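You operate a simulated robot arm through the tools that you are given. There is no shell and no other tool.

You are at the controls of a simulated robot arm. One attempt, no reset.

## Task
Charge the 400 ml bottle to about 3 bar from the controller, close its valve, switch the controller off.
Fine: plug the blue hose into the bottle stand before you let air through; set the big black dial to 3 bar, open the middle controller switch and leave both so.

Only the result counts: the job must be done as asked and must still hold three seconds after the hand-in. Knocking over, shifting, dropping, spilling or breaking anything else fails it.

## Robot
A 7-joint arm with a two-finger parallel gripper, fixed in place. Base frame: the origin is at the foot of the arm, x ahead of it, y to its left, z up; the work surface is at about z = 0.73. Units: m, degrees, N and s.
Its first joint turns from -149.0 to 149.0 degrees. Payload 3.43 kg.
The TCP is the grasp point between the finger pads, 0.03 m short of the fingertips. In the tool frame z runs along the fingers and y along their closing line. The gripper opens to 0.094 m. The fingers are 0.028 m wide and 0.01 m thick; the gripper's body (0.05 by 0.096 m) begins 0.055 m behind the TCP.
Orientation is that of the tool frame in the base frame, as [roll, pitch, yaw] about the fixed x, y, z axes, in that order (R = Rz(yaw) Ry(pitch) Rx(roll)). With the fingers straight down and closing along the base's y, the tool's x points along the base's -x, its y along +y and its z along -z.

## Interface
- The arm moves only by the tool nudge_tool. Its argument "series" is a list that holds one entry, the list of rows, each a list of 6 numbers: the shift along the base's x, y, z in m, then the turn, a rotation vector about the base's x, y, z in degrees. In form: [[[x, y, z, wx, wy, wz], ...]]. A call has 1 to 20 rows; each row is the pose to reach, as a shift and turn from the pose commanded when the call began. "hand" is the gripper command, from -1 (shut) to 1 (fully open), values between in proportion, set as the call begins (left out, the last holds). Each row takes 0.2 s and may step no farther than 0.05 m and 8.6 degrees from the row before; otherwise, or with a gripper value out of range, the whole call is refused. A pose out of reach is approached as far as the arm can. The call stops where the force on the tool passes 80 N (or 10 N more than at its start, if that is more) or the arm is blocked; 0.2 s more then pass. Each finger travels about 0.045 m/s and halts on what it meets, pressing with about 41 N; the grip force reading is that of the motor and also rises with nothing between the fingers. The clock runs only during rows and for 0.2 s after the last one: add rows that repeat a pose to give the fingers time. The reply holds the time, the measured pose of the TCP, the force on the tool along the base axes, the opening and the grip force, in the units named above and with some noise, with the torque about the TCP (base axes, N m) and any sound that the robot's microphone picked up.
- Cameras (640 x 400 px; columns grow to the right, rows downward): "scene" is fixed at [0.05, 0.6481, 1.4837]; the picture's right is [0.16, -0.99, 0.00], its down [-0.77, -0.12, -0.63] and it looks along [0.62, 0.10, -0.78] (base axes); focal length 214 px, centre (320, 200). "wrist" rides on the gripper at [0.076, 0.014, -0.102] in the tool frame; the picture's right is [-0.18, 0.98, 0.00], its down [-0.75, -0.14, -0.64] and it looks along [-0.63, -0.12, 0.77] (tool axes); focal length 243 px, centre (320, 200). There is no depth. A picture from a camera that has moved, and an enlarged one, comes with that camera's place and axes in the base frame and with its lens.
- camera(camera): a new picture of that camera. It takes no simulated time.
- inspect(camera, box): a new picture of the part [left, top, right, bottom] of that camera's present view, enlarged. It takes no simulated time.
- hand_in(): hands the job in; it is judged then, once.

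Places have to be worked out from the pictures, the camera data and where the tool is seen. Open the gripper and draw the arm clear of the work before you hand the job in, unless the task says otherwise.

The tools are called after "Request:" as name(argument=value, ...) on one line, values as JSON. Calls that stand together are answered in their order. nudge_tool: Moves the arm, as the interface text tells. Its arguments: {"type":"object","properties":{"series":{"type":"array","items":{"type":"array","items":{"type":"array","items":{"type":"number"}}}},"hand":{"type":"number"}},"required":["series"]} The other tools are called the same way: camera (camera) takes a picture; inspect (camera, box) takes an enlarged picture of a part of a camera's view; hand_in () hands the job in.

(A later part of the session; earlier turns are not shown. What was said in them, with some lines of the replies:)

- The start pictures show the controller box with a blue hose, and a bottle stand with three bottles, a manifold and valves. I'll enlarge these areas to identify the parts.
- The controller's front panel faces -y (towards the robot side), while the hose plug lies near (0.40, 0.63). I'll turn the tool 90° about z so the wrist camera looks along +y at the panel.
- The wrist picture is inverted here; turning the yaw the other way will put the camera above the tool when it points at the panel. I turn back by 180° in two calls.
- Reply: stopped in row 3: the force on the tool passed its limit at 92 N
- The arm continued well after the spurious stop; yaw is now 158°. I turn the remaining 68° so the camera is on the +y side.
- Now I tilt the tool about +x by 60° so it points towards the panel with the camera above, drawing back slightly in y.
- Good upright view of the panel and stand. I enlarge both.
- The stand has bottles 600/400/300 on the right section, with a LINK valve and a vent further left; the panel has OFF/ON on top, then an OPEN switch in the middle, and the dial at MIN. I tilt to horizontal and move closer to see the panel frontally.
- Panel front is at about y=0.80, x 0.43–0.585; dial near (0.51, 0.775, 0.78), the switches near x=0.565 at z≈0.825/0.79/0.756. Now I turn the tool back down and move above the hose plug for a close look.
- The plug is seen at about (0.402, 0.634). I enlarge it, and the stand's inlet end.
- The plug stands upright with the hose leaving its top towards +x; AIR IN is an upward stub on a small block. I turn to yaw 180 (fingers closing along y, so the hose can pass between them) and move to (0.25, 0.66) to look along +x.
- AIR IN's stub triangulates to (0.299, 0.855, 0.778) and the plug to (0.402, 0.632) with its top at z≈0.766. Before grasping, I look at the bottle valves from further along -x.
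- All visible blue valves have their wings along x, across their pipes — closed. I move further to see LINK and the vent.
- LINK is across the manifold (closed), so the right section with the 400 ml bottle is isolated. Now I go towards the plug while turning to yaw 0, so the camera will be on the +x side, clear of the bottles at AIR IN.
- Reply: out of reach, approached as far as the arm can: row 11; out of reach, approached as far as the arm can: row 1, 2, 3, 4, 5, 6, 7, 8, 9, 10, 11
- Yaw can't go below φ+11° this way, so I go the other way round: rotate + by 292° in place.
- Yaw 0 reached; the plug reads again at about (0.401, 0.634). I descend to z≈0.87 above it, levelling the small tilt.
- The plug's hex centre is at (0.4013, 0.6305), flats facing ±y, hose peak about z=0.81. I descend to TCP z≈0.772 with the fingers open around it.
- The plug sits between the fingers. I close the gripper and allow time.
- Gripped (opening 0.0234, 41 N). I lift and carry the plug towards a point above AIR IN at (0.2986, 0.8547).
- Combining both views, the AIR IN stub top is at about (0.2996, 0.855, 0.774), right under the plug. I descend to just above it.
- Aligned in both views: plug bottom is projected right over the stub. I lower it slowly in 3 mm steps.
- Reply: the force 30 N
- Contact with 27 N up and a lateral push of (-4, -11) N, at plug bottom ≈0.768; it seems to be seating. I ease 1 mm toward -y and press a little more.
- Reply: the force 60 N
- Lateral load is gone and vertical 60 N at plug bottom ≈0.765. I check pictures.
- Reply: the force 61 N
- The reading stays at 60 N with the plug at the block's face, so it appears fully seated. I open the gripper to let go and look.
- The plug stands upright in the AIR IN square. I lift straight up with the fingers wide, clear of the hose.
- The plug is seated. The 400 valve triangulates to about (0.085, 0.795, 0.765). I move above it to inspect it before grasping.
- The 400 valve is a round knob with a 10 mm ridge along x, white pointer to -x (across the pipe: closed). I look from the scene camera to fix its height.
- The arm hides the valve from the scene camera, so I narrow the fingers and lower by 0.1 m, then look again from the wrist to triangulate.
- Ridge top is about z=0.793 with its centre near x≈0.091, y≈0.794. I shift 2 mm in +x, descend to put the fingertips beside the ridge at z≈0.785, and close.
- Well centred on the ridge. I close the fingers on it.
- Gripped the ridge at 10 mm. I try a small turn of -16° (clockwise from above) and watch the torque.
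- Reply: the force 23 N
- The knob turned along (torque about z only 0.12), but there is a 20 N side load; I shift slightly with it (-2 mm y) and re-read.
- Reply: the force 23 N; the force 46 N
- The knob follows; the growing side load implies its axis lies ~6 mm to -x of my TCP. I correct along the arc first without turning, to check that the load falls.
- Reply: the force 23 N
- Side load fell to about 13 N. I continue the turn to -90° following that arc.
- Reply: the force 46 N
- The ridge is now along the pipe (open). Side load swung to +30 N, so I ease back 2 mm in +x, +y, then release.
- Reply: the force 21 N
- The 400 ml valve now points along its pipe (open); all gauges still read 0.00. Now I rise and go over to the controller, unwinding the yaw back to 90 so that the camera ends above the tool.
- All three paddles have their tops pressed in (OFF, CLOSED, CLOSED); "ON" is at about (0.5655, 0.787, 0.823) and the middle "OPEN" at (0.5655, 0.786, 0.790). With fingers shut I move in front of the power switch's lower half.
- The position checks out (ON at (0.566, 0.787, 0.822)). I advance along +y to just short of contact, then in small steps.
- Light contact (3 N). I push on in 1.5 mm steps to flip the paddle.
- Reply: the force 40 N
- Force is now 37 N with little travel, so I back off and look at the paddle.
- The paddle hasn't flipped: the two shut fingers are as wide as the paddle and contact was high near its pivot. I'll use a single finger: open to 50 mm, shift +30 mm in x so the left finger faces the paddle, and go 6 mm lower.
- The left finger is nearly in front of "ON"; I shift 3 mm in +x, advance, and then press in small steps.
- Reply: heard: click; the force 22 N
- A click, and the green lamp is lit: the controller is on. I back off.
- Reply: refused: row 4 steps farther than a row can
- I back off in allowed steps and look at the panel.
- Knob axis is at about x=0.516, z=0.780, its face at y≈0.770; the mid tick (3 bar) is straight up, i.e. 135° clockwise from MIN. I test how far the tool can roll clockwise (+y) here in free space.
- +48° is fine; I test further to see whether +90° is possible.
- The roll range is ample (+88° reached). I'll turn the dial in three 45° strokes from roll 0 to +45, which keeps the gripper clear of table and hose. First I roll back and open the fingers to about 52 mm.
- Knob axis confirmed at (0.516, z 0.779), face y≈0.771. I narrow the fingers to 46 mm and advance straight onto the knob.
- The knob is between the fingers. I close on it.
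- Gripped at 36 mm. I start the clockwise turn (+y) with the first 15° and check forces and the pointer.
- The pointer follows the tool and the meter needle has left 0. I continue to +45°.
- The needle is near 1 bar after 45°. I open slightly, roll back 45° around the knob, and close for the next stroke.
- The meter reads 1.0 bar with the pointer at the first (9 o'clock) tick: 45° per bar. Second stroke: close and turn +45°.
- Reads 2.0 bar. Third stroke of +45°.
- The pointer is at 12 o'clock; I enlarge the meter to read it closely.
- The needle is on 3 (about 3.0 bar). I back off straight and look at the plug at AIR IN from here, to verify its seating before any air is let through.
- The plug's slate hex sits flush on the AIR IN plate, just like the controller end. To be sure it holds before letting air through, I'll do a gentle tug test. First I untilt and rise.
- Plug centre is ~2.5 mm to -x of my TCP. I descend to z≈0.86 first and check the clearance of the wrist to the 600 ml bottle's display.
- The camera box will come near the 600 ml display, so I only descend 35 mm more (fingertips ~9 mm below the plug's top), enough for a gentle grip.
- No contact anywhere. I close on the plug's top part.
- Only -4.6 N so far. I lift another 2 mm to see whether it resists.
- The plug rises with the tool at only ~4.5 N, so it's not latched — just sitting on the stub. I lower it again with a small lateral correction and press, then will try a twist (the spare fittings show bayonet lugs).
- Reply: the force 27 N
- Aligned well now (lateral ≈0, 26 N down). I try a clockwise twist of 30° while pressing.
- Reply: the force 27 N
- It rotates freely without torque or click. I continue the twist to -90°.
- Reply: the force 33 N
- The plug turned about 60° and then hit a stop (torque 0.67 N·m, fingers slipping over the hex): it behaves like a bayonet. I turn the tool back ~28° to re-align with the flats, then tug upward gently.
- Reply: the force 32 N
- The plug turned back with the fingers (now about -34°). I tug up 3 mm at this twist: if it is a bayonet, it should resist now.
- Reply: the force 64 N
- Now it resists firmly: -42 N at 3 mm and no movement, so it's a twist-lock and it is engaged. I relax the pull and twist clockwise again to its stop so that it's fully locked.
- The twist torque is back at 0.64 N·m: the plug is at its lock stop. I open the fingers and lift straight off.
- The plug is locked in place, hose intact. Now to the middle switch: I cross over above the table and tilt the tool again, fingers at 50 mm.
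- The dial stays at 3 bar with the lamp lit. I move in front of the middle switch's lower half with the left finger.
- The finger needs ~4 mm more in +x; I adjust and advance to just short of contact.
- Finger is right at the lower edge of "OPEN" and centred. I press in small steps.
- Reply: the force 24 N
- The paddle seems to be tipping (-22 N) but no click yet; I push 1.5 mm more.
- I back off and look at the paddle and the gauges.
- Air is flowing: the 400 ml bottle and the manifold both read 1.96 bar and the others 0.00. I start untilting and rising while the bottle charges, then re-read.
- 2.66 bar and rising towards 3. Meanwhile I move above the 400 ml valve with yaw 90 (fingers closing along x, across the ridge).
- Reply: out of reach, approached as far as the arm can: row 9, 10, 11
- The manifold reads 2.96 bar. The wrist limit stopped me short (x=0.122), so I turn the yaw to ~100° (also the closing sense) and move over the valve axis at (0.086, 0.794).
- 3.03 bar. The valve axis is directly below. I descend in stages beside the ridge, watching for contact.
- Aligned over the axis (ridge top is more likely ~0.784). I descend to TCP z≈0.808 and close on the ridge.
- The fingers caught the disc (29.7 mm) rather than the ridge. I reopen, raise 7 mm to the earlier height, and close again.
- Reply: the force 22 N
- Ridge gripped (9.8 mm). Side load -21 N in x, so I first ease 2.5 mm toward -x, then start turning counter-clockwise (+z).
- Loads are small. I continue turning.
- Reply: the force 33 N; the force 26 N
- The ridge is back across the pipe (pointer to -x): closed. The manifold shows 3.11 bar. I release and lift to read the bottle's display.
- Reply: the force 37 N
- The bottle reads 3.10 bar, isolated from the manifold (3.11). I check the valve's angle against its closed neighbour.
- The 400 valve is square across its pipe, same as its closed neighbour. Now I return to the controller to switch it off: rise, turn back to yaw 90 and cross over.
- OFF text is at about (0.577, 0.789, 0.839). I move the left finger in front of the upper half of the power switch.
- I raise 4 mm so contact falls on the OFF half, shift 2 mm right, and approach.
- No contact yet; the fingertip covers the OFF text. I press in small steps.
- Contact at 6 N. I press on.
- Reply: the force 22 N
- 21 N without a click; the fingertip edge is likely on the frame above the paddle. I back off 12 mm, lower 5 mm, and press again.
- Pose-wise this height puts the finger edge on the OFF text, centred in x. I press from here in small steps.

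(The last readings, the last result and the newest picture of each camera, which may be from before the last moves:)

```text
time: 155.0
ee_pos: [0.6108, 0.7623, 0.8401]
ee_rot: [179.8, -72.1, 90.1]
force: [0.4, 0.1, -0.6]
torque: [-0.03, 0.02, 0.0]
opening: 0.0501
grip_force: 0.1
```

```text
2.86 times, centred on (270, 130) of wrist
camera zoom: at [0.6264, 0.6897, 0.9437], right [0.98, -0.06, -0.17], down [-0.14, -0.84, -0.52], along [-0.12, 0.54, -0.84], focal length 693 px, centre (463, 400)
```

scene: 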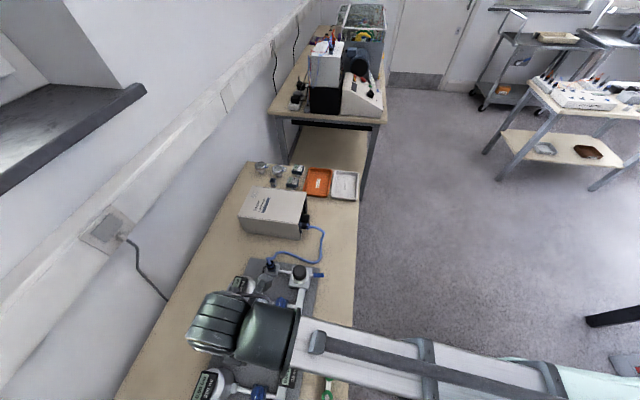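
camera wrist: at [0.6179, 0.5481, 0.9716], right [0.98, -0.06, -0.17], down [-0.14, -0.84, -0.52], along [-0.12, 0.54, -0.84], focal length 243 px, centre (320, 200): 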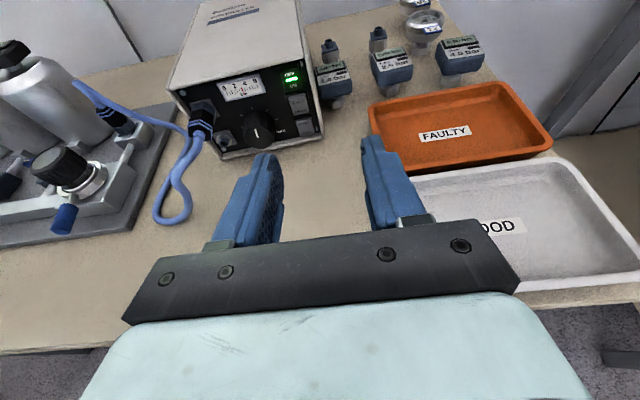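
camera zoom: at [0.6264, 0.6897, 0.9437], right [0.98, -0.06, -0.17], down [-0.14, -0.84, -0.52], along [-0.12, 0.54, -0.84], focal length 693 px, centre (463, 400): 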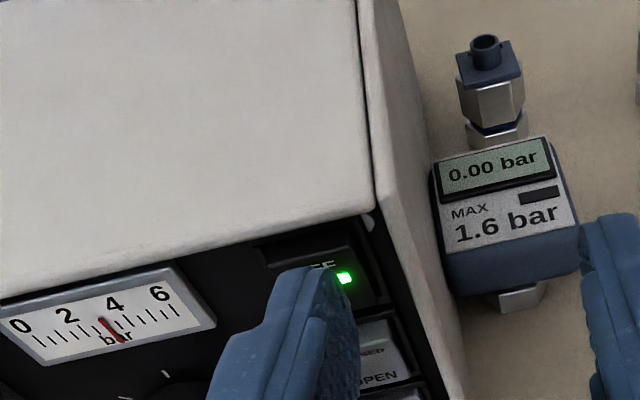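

Request:
nudge_tool(series=[[[0, 0.0015, 0, 0, 0, 0], [0, 0.003, 0, 0, 0, 0]]])

```text
time: 155.6
ee_pos: [0.6098, 0.7658, 0.8402]
ee_rot: [179.9, -72.0, 90.1]
force: [0.2, 1.0, 0.1]
torque: [0.05, 0.03, 0.0]
opening: 0.0498
grip_force: 0.0
```

Request:
nudge_tool(series=[[[0, 0.001, 0, 0, 0, 0], [0, 0.002, 0, 0, 0, 0], [0, 0.003, 0, 0, 0, 0]]])

Request:
inspect(camera="wrist", box=[200, 60, 340, 200])

```text
time: 156.4
ee_pos: [0.6106, 0.7692, 0.8395]
ee_rot: [179.9, -72.1, 90.0]
force: [1.8, -1.2, 1.3]
torque: [0.07, 0.01, 0.03]
opening: 0.049
grip_force: 0.1
```

```text
2.86 times, centred on (270, 130) of wrist
camera zoom: at [0.6251, 0.6953, 0.9433], right [0.98, -0.06, -0.17], down [-0.14, -0.84, -0.52], along [-0.12, 0.54, -0.84], focal length 693 px, centre (463, 400)
```

zoom: 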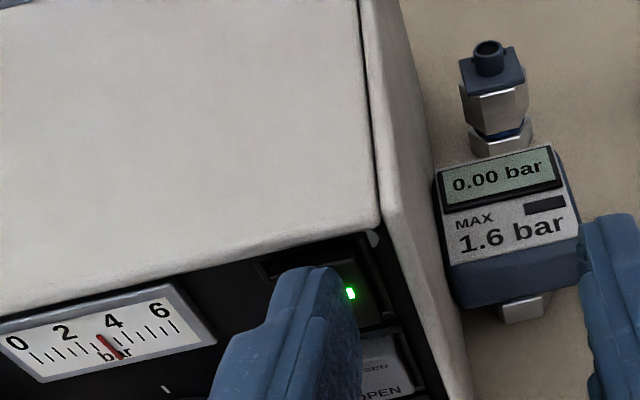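

Only light touch at this depth: the rounded fingertip's contact point lies ~5 mm below the TCP height, i.e. near the pivot. I back off, raise 6 mm, and press nearer the paddle's top edge.

Request:
nudge_tool(series=[[[0, -0.008, 0, 0, 0, 0], [0, -0.016, 0.002, 0, 0, 0], [0, -0.016, 0.006, 0, 0, 0], [0, -0.012, 0.006, 0, 0, 0], [0, -0.01, 0.006, 0, 0, 0]]])

Request:
inspect(camera="wrist", box=[200, 60, 340, 200])

```text
time: 157.6
ee_pos: [0.6093, 0.7596, 0.8468]
ee_rot: [179.8, -72.2, 90.0]
force: [-0.6, 0.8, 0.1]
torque: [-0.02, -0.03, 0.03]
opening: 0.05
grip_force: 0.0
```

```text
2.86 times, centred on (270, 130) of wrist
camera zoom: at [0.6249, 0.6858, 0.9491], right [0.98, -0.06, -0.17], down [-0.14, -0.84, -0.52], along [-0.12, 0.54, -0.84], focal length 693 px, centre (463, 400)
```

zoom: 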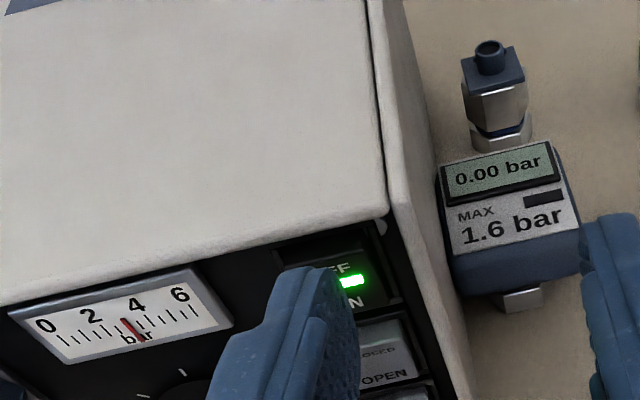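

The finger is ~4 mm left of the paddle's centre now; I shift right and press.

Request:
nudge_tool(series=[[[0.002, 0, 0, 0, 0, 0], [0.004, 0.0, 0, 0, 0, 0], [0.004, 0.002, 0, 0, 0, 0], [0.004, 0.004, 0, 0, 0, 0]]])

Request:
inspect(camera="wrist", box=[200, 60, 340, 200])

```text
time: 158.6
ee_pos: [0.6138, 0.7637, 0.8452]
ee_rot: [179.9, -72.0, 90.1]
force: [-0.9, 0.1, 0.6]
torque: [0.0, -0.01, 0.01]
opening: 0.0501
grip_force: 0.1
```

```text
2.86 times, centred on (270, 130) of wrist
camera zoom: at [0.6298, 0.6903, 0.9482], right [0.98, -0.06, -0.17], down [-0.14, -0.84, -0.52], along [-0.12, 0.54, -0.84], focal length 693 px, centre (463, 400)
```

zoom: 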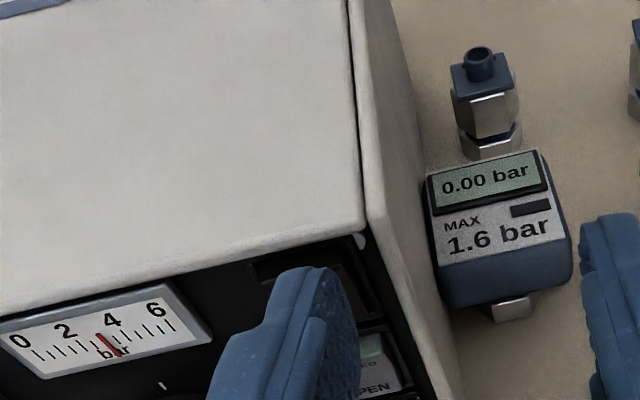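

Request:
nudge_tool(series=[[[0, 0.0015, 0, 0, 0, 0], [0, 0.003, 0, 0, 0, 0]]])

Request:
inspect(camera="wrist", box=[200, 60, 340, 200])

```text
time: 159.2
ee_pos: [0.6148, 0.7674, 0.8446]
ee_rot: [179.9, -72.1, 90.1]
force: [0.0, -0.5, -1.0]
torque: [0.01, -0.01, 0.0]
opening: 0.0499
grip_force: 0.0
```

```text
2.86 times, centred on (270, 130) of wrist
camera zoom: at [0.6293, 0.6939, 0.9484], right [0.98, -0.06, -0.17], down [-0.14, -0.84, -0.52], along [-0.12, 0.54, -0.84], focal length 693 px, centre (463, 400)
```

zoom: 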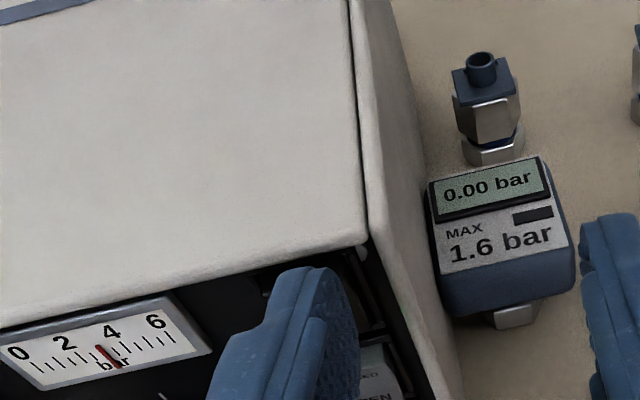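

No contact even deeper, which is odd. I check with the fixed camera whether the controller box has moved, compared with the first picture.

Request:
inspect(camera="scene", box=[230, 150, 370, 270])

Request:
camera(camera="wrist")

```text
3.33 times, centred on (300, 210) of scene
camera zoom: at [0.05, 0.6481, 1.4837], right [0.16, -0.99, 0.0], down [-0.77, -0.12, -0.63], along [0.62, 0.1, -0.78], focal length 715 px, centre (387, 167)
```

zoom: 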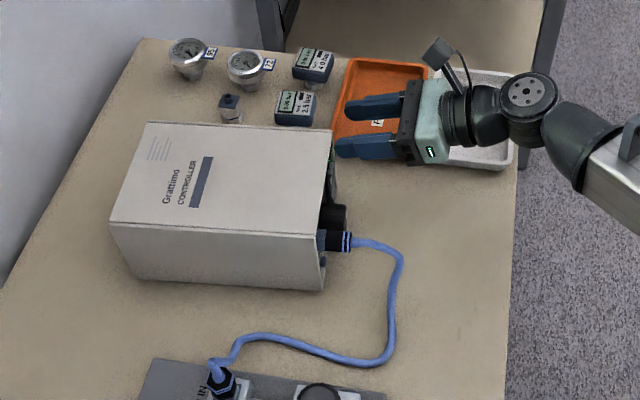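

```text
taken
camera wrist: at [0.6293, 0.6939, 0.9484], right [0.98, -0.06, -0.17], down [-0.14, -0.84, -0.52], along [-0.12, 0.54, -0.84], focal length 243 px, centre (320, 200)
```

wrist: 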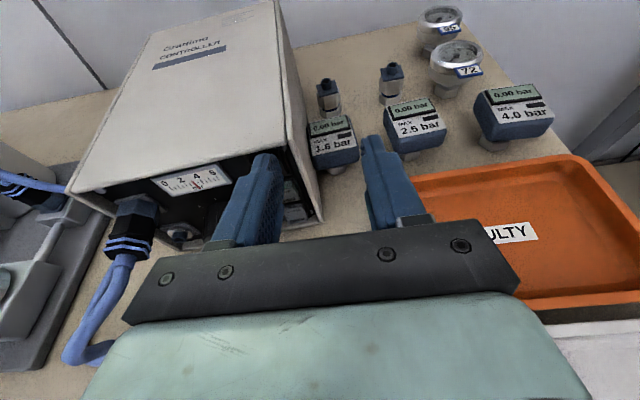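

The fixed camera shows the controller has been nudged back a few millimetres (about 3° turned) by my presses, so force must be kept low. I back off and re-measure the switch, to press right at its top edge where leverage is best.

Request:
nudge_tool(series=[[[0, -0.01, 0, 0, 0, 0], [0, -0.025, 0, 0, 0, 0], [-0.005, -0.045, 0.005, 0, 0, 0], [-0.01, -0.065, 0.01, 0, 0, 0]]])

Request:
inspect(camera="wrist", box=[200, 30, 340, 150])

Request:
camera(camera="wrist")

```text
time: 160.2
ee_pos: [0.6029, 0.6989, 0.8567]
ee_rot: [180.0, -72.1, 90.1]
force: [0.3, 0.8, 0.4]
torque: [0.01, 0.01, 0.04]
opening: 0.0502
grip_force: 0.0
```

```text
3.33 times, centred on (270, 90) of wrist
camera zoom: at [0.6193, 0.6256, 0.9604], right [0.98, -0.06, -0.17], down [-0.14, -0.84, -0.52], along [-0.12, 0.54, -0.84], focal length 809 px, centre (487, 567)
```

zoom: 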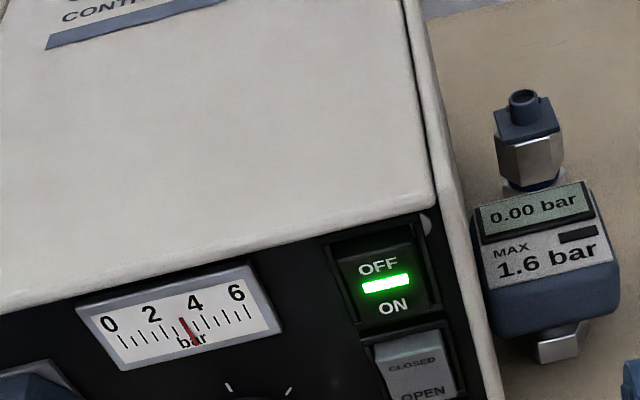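

```text
taken
camera wrist: at [0.6193, 0.6256, 0.9604], right [0.98, -0.06, -0.17], down [-0.14, -0.84, -0.52], along [-0.12, 0.54, -0.84], focal length 243 px, centre (320, 200)
```

wrist: 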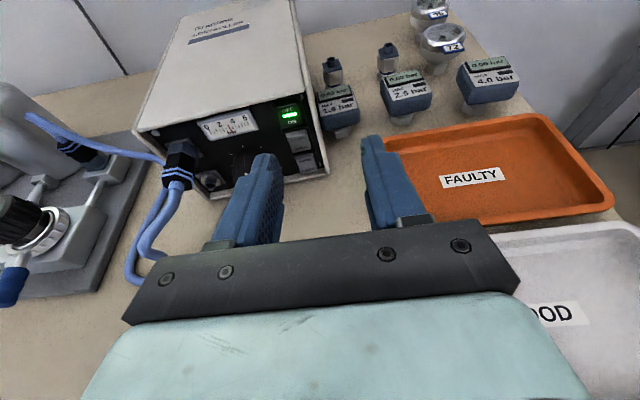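

Request:
inspect(camera="wrist", box=[265, 75, 325, 135])

```text
6.67 times, centred on (295, 105) of wrist
camera zoom: at [0.6193, 0.6256, 0.9604], right [0.98, -0.06, -0.17], down [-0.14, -0.84, -0.52], along [-0.12, 0.54, -0.84], focal length 1618 px, centre (487, 833)
```

zoom: 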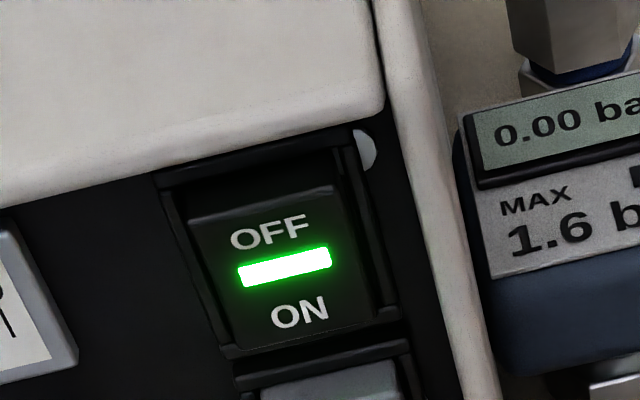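

The paddle's protruding top edge is at about (0.580, 0.798, 0.841). I line up the left finger centrally (TCP x≈0.612, z≈0.847) and approach to just short of contact.

Request:
nudge_tool(series=[[[0.004, 0.02, -0.004, 0, 0, 0], [0.009, 0.04, -0.0097, 0, 0, 0], [0.009, 0.052, -0.0097, 0, 0, 0], [0.009, 0.059, -0.0097, 0, 0, 0], [0.009, 0.059, -0.0097, 0, 0, 0]]])

Request:
inspect(camera="wrist", box=[230, 80, 330, 180])

```text
time: 161.4
ee_pos: [0.6137, 0.7612, 0.847]
ee_rot: [180.0, -72.1, 90.0]
force: [0.2, 0.2, -0.3]
torque: [-0.01, -0.01, -0.01]
opening: 0.0499
grip_force: 0.0
```

```text
4.00 times, centred on (280, 130) of wrist
camera zoom: at [0.6299, 0.6874, 0.9507], right [0.98, -0.06, -0.17], down [-0.14, -0.84, -0.52], along [-0.12, 0.54, -0.84], focal length 970 px, centre (480, 480)
```

zoom: 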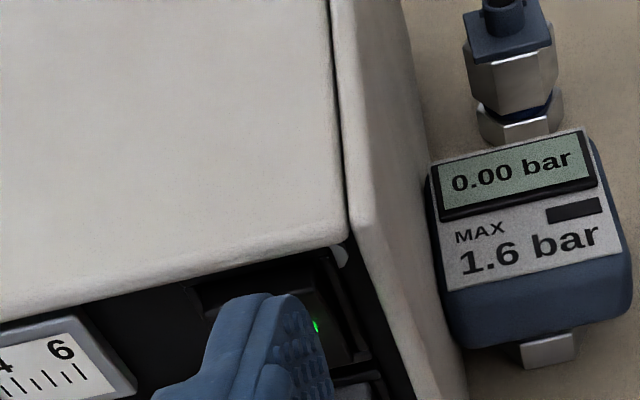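

Request:
nudge_tool(series=[[[0, 0.0015, 0, 0, 0, 0], [0, 0.003, 0, 0, 0, 0], [0, 0.0045, 0, 0, 0, 0]]])

Request:
inspect(camera="wrist", box=[230, 80, 330, 180])

```text
time: 162.2
ee_pos: [0.613, 0.765, 0.8458]
ee_rot: [-180.0, -72.1, 90.2]
force: [0.6, 0.4, -0.5]
torque: [-0.01, 0.0, 0.0]
opening: 0.0499
grip_force: 0.0
```

```text
4.00 times, centred on (280, 130) of wrist
camera zoom: at [0.629, 0.6919, 0.9492], right [0.98, -0.06, -0.17], down [-0.14, -0.84, -0.52], along [-0.12, 0.54, -0.84], focal length 970 px, centre (480, 480)
```

zoom: 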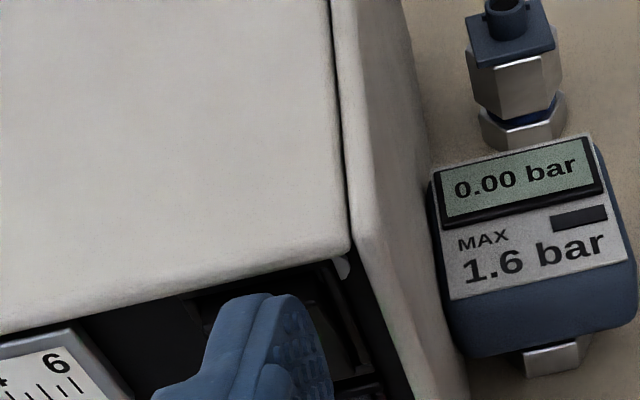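

Request:
nudge_tool(series=[[[0, 0.001, 0, 0, 0, 0], [0, 0.002, 0, 0, 0, 0], [0, 0.003, 0, 0, 0, 0]]])

```text
time: 163.0
ee_pos: [0.6133, 0.7674, 0.8453]
ee_rot: [179.9, -72.0, 90.1]
force: [-0.5, -0.1, 0.2]
torque: [0.02, 0.01, 0.02]
opening: 0.0499
grip_force: 0.1
```

Request:
nudge_tool(series=[[[0, 0.001, 0, 0, 0, 0], [0, 0.002, 0, 0, 0, 0]]])

Request:
inspect(camera="wrist", box=[230, 80, 330, 180])

```text
time: 163.6
ee_pos: [0.6136, 0.7672, 0.8454]
ee_rot: [179.8, -72.2, 90.2]
force: [0.9, -14.9, -0.9]
torque: [0.03, -0.05, 0.56]
opening: 0.0492
grip_force: 0.0
```

```text
4.00 times, centred on (280, 130) of wrist
camera zoom: at [0.6286, 0.6948, 0.9498], right [0.98, -0.06, -0.17], down [-0.14, -0.84, -0.52], along [-0.12, 0.54, -0.84], focal length 970 px, centre (480, 480)
```

zoom: 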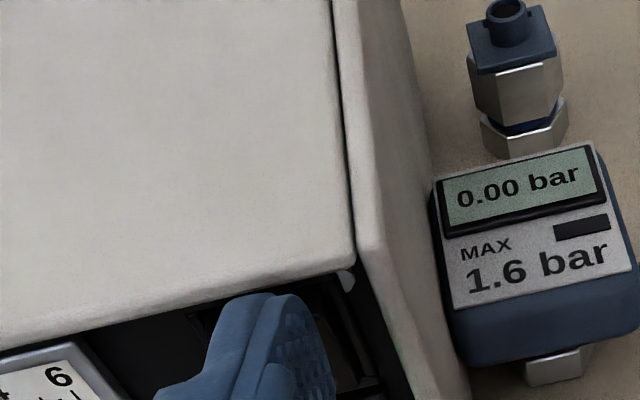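

15 N of stiff resistance at the paddle's edge without a flip; pushing slowly would slide the box, so I use a quick tap instead: back off 20 mm, strike fast with only a small overshoot, and retract immediately.

Request:
nudge_tool(series=[[[0, -0.02, -0.001, 0, 0, 0], [0, -0.025, -0.001, 0, 0, 0], [0, -0.025, -0.001, 0, 0, 0], [0, 0.003, -0.001, 0, 0, 0], [0, -0.025, -0.001, 0, 0, 0], [0, -0.035, -0.001, 0, 0, 0]]])

Request:
inspect(camera="wrist", box=[200, 40, 340, 180])

Request:
inspect(camera="scene", box=[230, 150, 370, 270])

```text
time: 165.0
ee_pos: [0.6133, 0.7333, 0.845]
ee_rot: [179.9, -72.1, 90.1]
force: [0.8, 0.5, 0.6]
torque: [-0.01, 0.0, -0.01]
opening: 0.05
grip_force: 0.0
```

```text
2.86 times, centred on (270, 110) of wrist
camera zoom: at [0.6294, 0.6621, 0.9488], right [0.98, -0.06, -0.17], down [-0.14, -0.84, -0.52], along [-0.12, 0.54, -0.84], focal length 693 px, centre (463, 457)
```

zoom: 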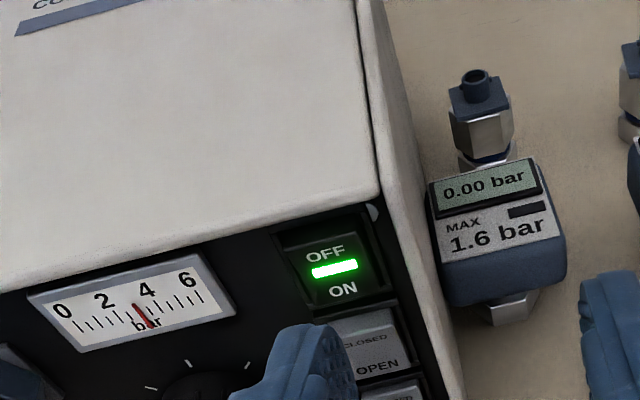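

```text
3.33 times, centred on (300, 210) of scene
camera zoom: at [0.05, 0.6481, 1.4837], right [0.16, -0.99, 0.0], down [-0.77, -0.12, -0.63], along [0.62, 0.1, -0.78], focal length 715 px, centre (387, 167)
```

zoom: 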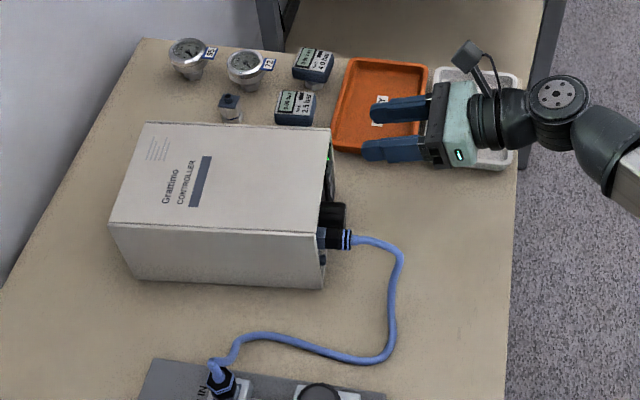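

Still ON. Reviewing all contacts, they fit a square fingertip whose leading edge sits 4 mm above TCP height — so I was hitting the frame above the paddle. I lower to TCP z≈0.834 and approach again gently.

Request:
nudge_tool(series=[[[0, 0, -0.006, 0, 0, 0], [0, 0.01, -0.011, 0, 0, 0], [0, 0.02, -0.011, 0, 0, 0], [0, 0.026, -0.011, 0, 0, 0]]])

Request:
inspect(camera="wrist", box=[230, 80, 330, 180])

```text
time: 166.0
ee_pos: [0.6133, 0.76, 0.8345]
ee_rot: [179.9, -72.1, 90.0]
force: [0.5, -1.0, 0.0]
torque: [-0.01, 0.0, -0.01]
opening: 0.0499
grip_force: 0.0
```

```text
4.00 times, centred on (280, 130) of wrist
camera zoom: at [0.6281, 0.6871, 0.9376], right [0.98, -0.06, -0.17], down [-0.14, -0.84, -0.52], along [-0.12, 0.54, -0.84], focal length 970 px, centre (480, 480)
```

zoom: 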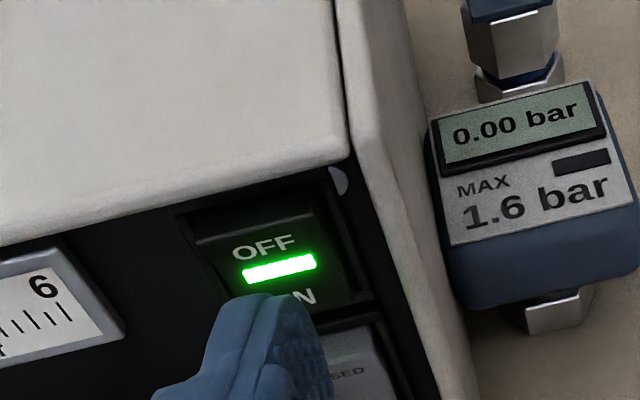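

In view the contact would still fall at the lamp (pivot). I raise 4.5 mm so the edge meets the facet between the OFF text and the paddle's top, and advance.

Request:
nudge_tool(series=[[[0, 0, 0.0045, 0, 0, 0], [0, 0.003, 0.0045, 0, 0, 0], [0, 0.006, 0.0045, 0, 0, 0]]])

Request:
inspect(camera="wrist", box=[230, 80, 330, 180])

```text
time: 166.8
ee_pos: [0.6132, 0.7673, 0.8393]
ee_rot: [179.7, -72.1, 90.2]
force: [0.2, 1.8, -0.9]
torque: [0.01, 0.0, 0.02]
opening: 0.0501
grip_force: 0.1
```

```text
4.00 times, centred on (280, 130) of wrist
camera zoom: at [0.6286, 0.6932, 0.9418], right [0.98, -0.06, -0.17], down [-0.14, -0.84, -0.52], along [-0.12, 0.54, -0.84], focal length 970 px, centre (480, 480)
```

zoom: 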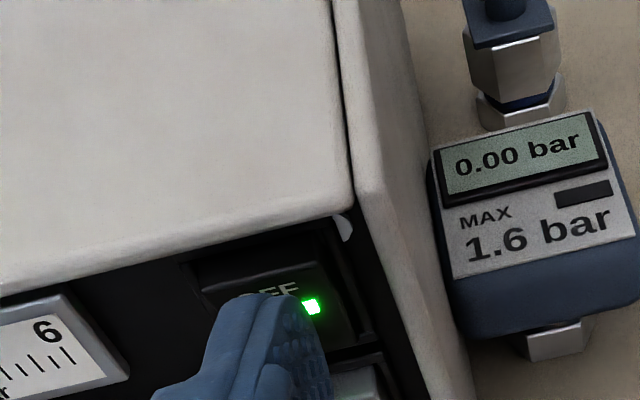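

The fingertip edge is now at the OFF text, just below the paddle's top edge; no contact yet. I advance in 1.5 mm steps.

Request:
nudge_tool(series=[[[0, 0.0015, 0, 0, 0, 0], [0, 0.003, 0, 0, 0, 0]]])

Request:
inspect(camera="wrist", box=[230, 80, 330, 180])

```text
time: 167.4
ee_pos: [0.6137, 0.7691, 0.8378]
ee_rot: [179.9, -72.2, 90.1]
force: [0.3, 0.7, 0.6]
torque: [0.03, 0.01, 0.0]
opening: 0.0502
grip_force: 0.0
```

```text
4.00 times, centred on (280, 130) of wrist
camera zoom: at [0.6288, 0.6961, 0.9416], right [0.98, -0.06, -0.17], down [-0.14, -0.84, -0.52], along [-0.12, 0.54, -0.84], focal length 970 px, centre (480, 480)
```

zoom: 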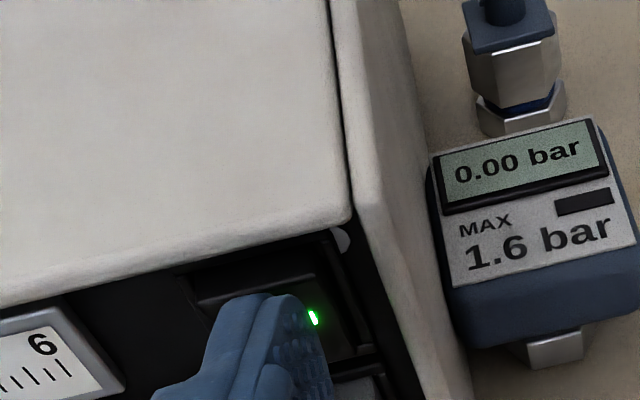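

The edge would pass above the paddle at this height; I back off 5 mm, lower 3.5 mm, and advance to the expected contact near y≈0.77.

Request:
nudge_tool(series=[[[0, -0.006, 0, 0, 0, 0], [0, -0.006, -0.0035, 0, 0, 0], [0, -0.003, -0.0035, 0, 0, 0], [0, 0, -0.0035, 0, 0, 0]]])

Request:
inspect(camera="wrist", box=[230, 80, 330, 180])

```text
time: 168.4
ee_pos: [0.6121, 0.7684, 0.834]
ee_rot: [179.9, -72.1, 90.1]
force: [-0.4, -2.6, 1.0]
torque: [0.05, 0.01, 0.07]
opening: 0.0502
grip_force: 0.0
```

```text
4.00 times, centred on (280, 130) of wrist
camera zoom: at [0.6285, 0.6959, 0.938], right [0.98, -0.06, -0.17], down [-0.14, -0.84, -0.52], along [-0.12, 0.54, -0.84], focal length 970 px, centre (480, 480)
```

zoom: 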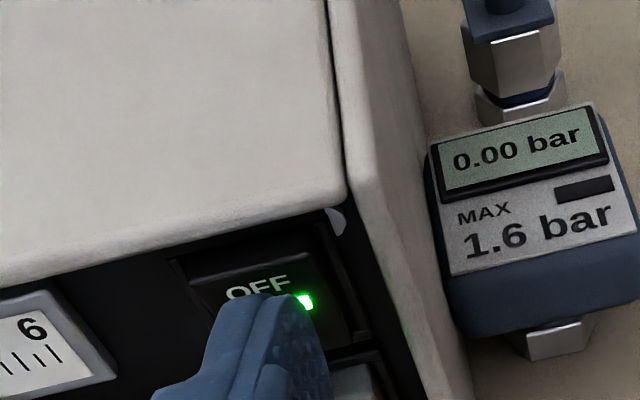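

Light contact (2.6 N) at the lower half of "OFF". I back 1 mm, raise 1.5 mm for better leverage, and press.

Request:
nudge_tool(series=[[[0, -0.002, 0, 0, 0, 0], [0, -0.002, 0.0015, 0, 0, 0], [0, 0.0, 0.0015, 0, 0, 0], [0, 0.0015, 0.0015, 0, 0, 0]]])

Request:
inspect(camera="wrist", box=[230, 80, 330, 180])

```text
time: 169.4
ee_pos: [0.6141, 0.7714, 0.8352]
ee_rot: [179.9, -72.1, 90.1]
force: [-0.3, -0.7, -0.2]
torque: [-0.02, 0.0, 0.0]
opening: 0.0498
grip_force: 0.0
heard: click
```

```text
4.00 times, centred on (280, 130) of wrist
camera zoom: at [0.6292, 0.6982, 0.9394], right [0.98, -0.06, -0.17], down [-0.14, -0.84, -0.52], along [-0.12, 0.54, -0.84], focal length 970 px, centre (480, 480)
```

zoom: 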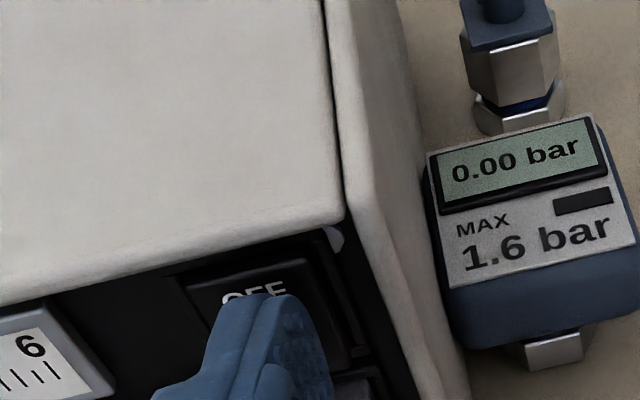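

A click, and the lamp is out: the controller is off, with hardly any force. I back off and inspect everything.

Request:
nudge_tool(series=[[[0, -0.01, 0, 0, 0, 0], [0, -0.03, 0, 0, 0, 0], [-0.01, -0.06, 0.015, 0, 0, 0], [-0.025, -0.09, 0.035, 0, 0, 0], [-0.04, -0.12, 0.055, 0, 0, 0]]])

Request:
camera(camera="wrist")

Request:
inspect(camera="wrist", box=[210, 30, 370, 150])

Request:
inspect(camera="scene", box=[200, 250, 360, 400])

```text
time: 170.6
ee_pos: [0.5749, 0.6516, 0.8927]
ee_rot: [179.9, -72.1, 90.1]
force: [0.7, 0.4, -0.9]
torque: [0.01, -0.01, -0.01]
opening: 0.0497
grip_force: 0.1
```

```text
taken
camera wrist: at [0.5899, 0.5792, 0.9971], right [0.98, -0.06, -0.17], down [-0.14, -0.84, -0.52], along [-0.12, 0.54, -0.84], focal length 243 px, centre (320, 200)
```

wrist: 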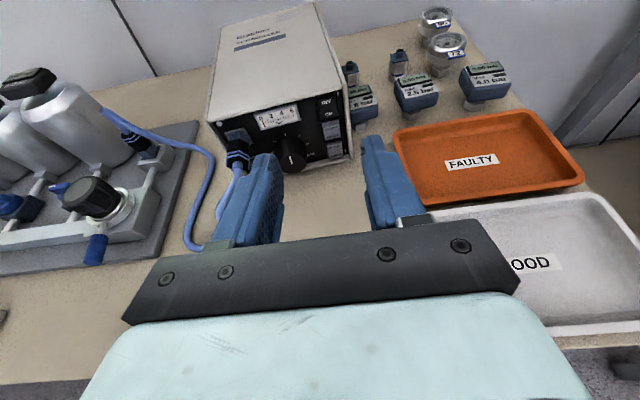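

```text
3.33 times, centred on (290, 90) of wrist
camera zoom: at [0.5899, 0.5792, 0.9971], right [0.98, -0.06, -0.17], down [-0.14, -0.84, -0.52], along [-0.12, 0.54, -0.84], focal length 809 px, centre (420, 567)
```

zoom: 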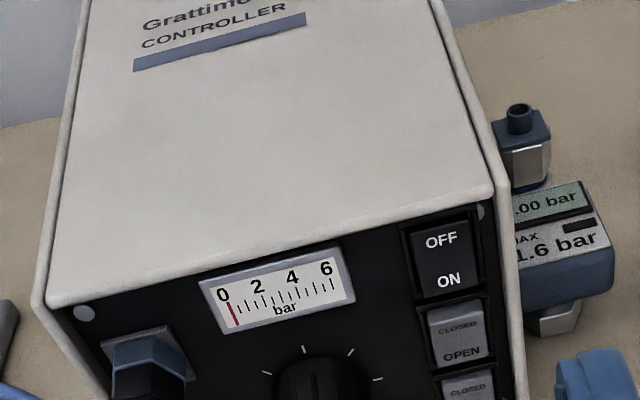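

```text
2.67 times, centred on (280, 325) of scene
camera zoom: at [0.05, 0.6481, 1.4837], right [0.16, -0.99, 0.0], down [-0.77, -0.12, -0.63], along [0.62, 0.1, -0.78], focal length 572 px, centre (427, -133)
```

zoom: 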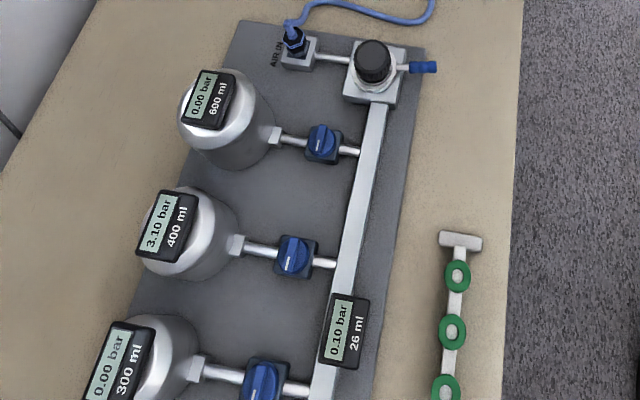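

The controller is off (meter 0), the manifold has vented to 0.10 bar, and the 400 ml bottle holds 3.10 bar. I check the dial and the middle switch.

Request:
inspect(camera="wrist", box=[260, 90, 360, 180])

Request:
inspect(camera="scene", box=[230, 150, 370, 270])

```text
4.44 times, centred on (310, 135) of wrist
camera zoom: at [0.5899, 0.5792, 0.9971], right [0.98, -0.06, -0.17], down [-0.14, -0.84, -0.52], along [-0.12, 0.54, -0.84], focal length 1078 px, centre (364, 489)
```

zoom: 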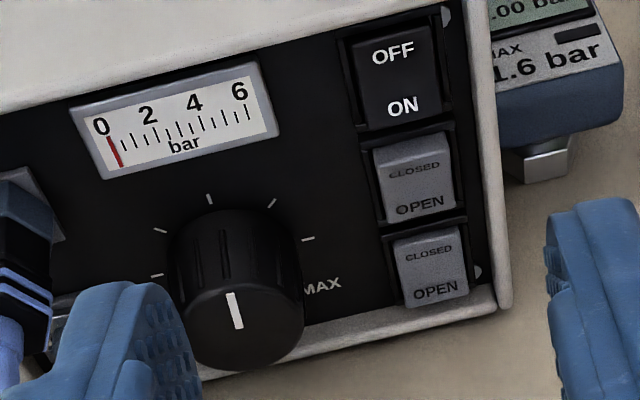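

```text
3.33 times, centred on (300, 210) of scene
camera zoom: at [0.05, 0.6481, 1.4837], right [0.16, -0.99, 0.0], down [-0.77, -0.12, -0.63], along [0.62, 0.1, -0.78], focal length 715 px, centre (387, 167)
```

zoom: 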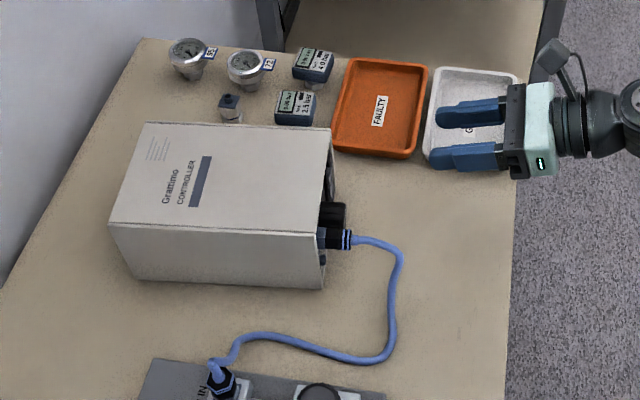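

Dial at 3, middle switch open, power off, bottle at 3.10 bar, valve closed, hose locked. I open the gripper and draw the arm clear.

Request:
nudge_tool(series=[[[0, -0.03, 0.03, 0, 0, 0], [0, -0.06, 0.06, 0, 0, 0], [-0.01, -0.09, 0.09, 0, 0, 0], [-0.02, -0.12, 0.12, 0, 0, 0], [-0.03, -0.15, 0.15, 0, 0, 0], [-0.04, -0.18, 0.17, 0, 0, 0], [-0.05, -0.2, 0.19, 0, 0, 0], [-0.05, -0.2, 0.19, 0, 0, 0], [-0.05, -0.2, 0.19, 0, 0, 0]]], hand=1)

Request:
camera(camera="scene")

Request:
inspect(camera="scene", box=[200, 250, 360, 400])

Request:
camera(camera="wrist")

```text
time: 172.6
ee_pos: [0.5235, 0.4481, 1.0826]
ee_rot: [179.8, -72.2, 90.0]
force: [-0.3, -0.4, -0.1]
torque: [-0.02, 0.0, -0.03]
opening: 0.0941
grip_force: 0.0
```

```text
taken
```

scene: 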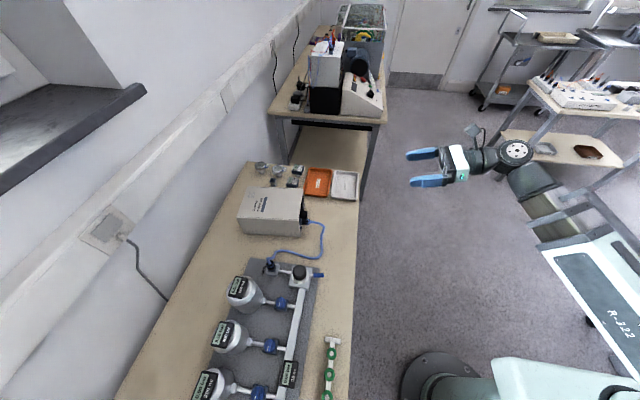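

```text
2.67 times, centred on (280, 325) of scene
camera zoom: at [0.05, 0.6481, 1.4837], right [0.16, -0.99, 0.0], down [-0.77, -0.12, -0.63], along [0.62, 0.1, -0.78], focal length 572 px, centre (427, -133)
```

zoom: 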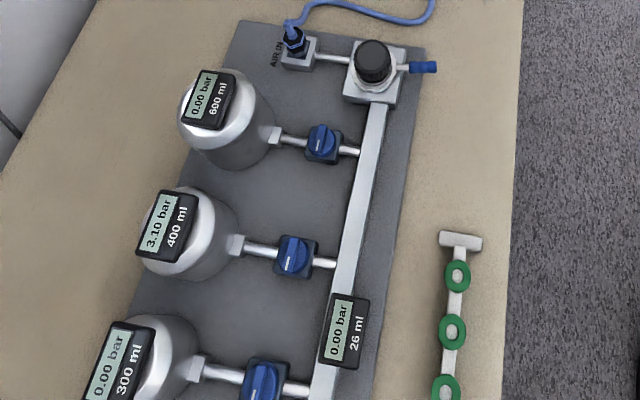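

```text
taken
camera wrist: at [0.5395, 0.376, 1.1859], right [0.98, -0.06, -0.17], down [-0.14, -0.84, -0.52], along [-0.12, 0.54, -0.84], focal length 243 px, centre (320, 200)
```

wrist: 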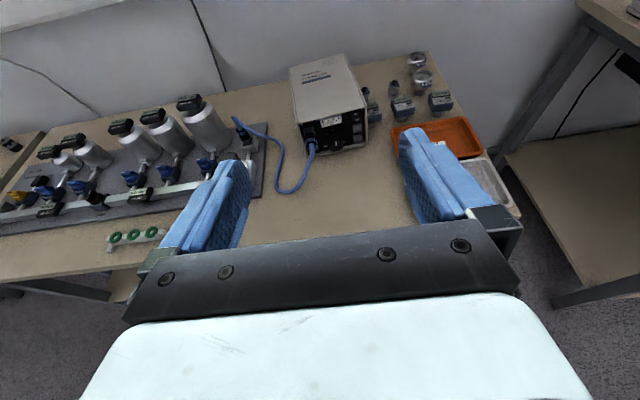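

The arm is clear and the gripper open. The bottle holds 3.10 bar with its valve shut while the manifold reads 0.00. The controller is off with the dial at 3 and the middle switch open, so I hand in.

Request:
hand_in()

```text
The job is handed in.
```

The job is handed in: the 400 ml bottle is charged and shut off, and the controller is off. I don't have the judge's result.

- **Bottle:** it reads 3.10 bar and held there with its valve closed while the manifold dropped to 0.00. That is slightly above 3, because the dial ended up a touch high.
- **Hose:** it is plugged into AIR IN and twist-locked. At first it was only resting on the fitting, which a gentle tug showed, so I locked it before letting any air through.
- **Controller:** the power switch is off and its lamp is out. The dial is left at about 3 bar and the middle switch is left open.
- **Other bottles:** the 300 and 600 ml bottles on that manifold stayed closed at 0.00 bar. I left the LINK valve closed and did not touch the 100 and 200 ml section.

**Controller box shifted:** pressing the switches moved it back by roughly 8 mm and turned it a few degrees. Several presses caught the frame instead of the paddle. I left it there rather than risk disturbing the dial or hose. If any movement of the controller counts as shifting, that could fail the job.
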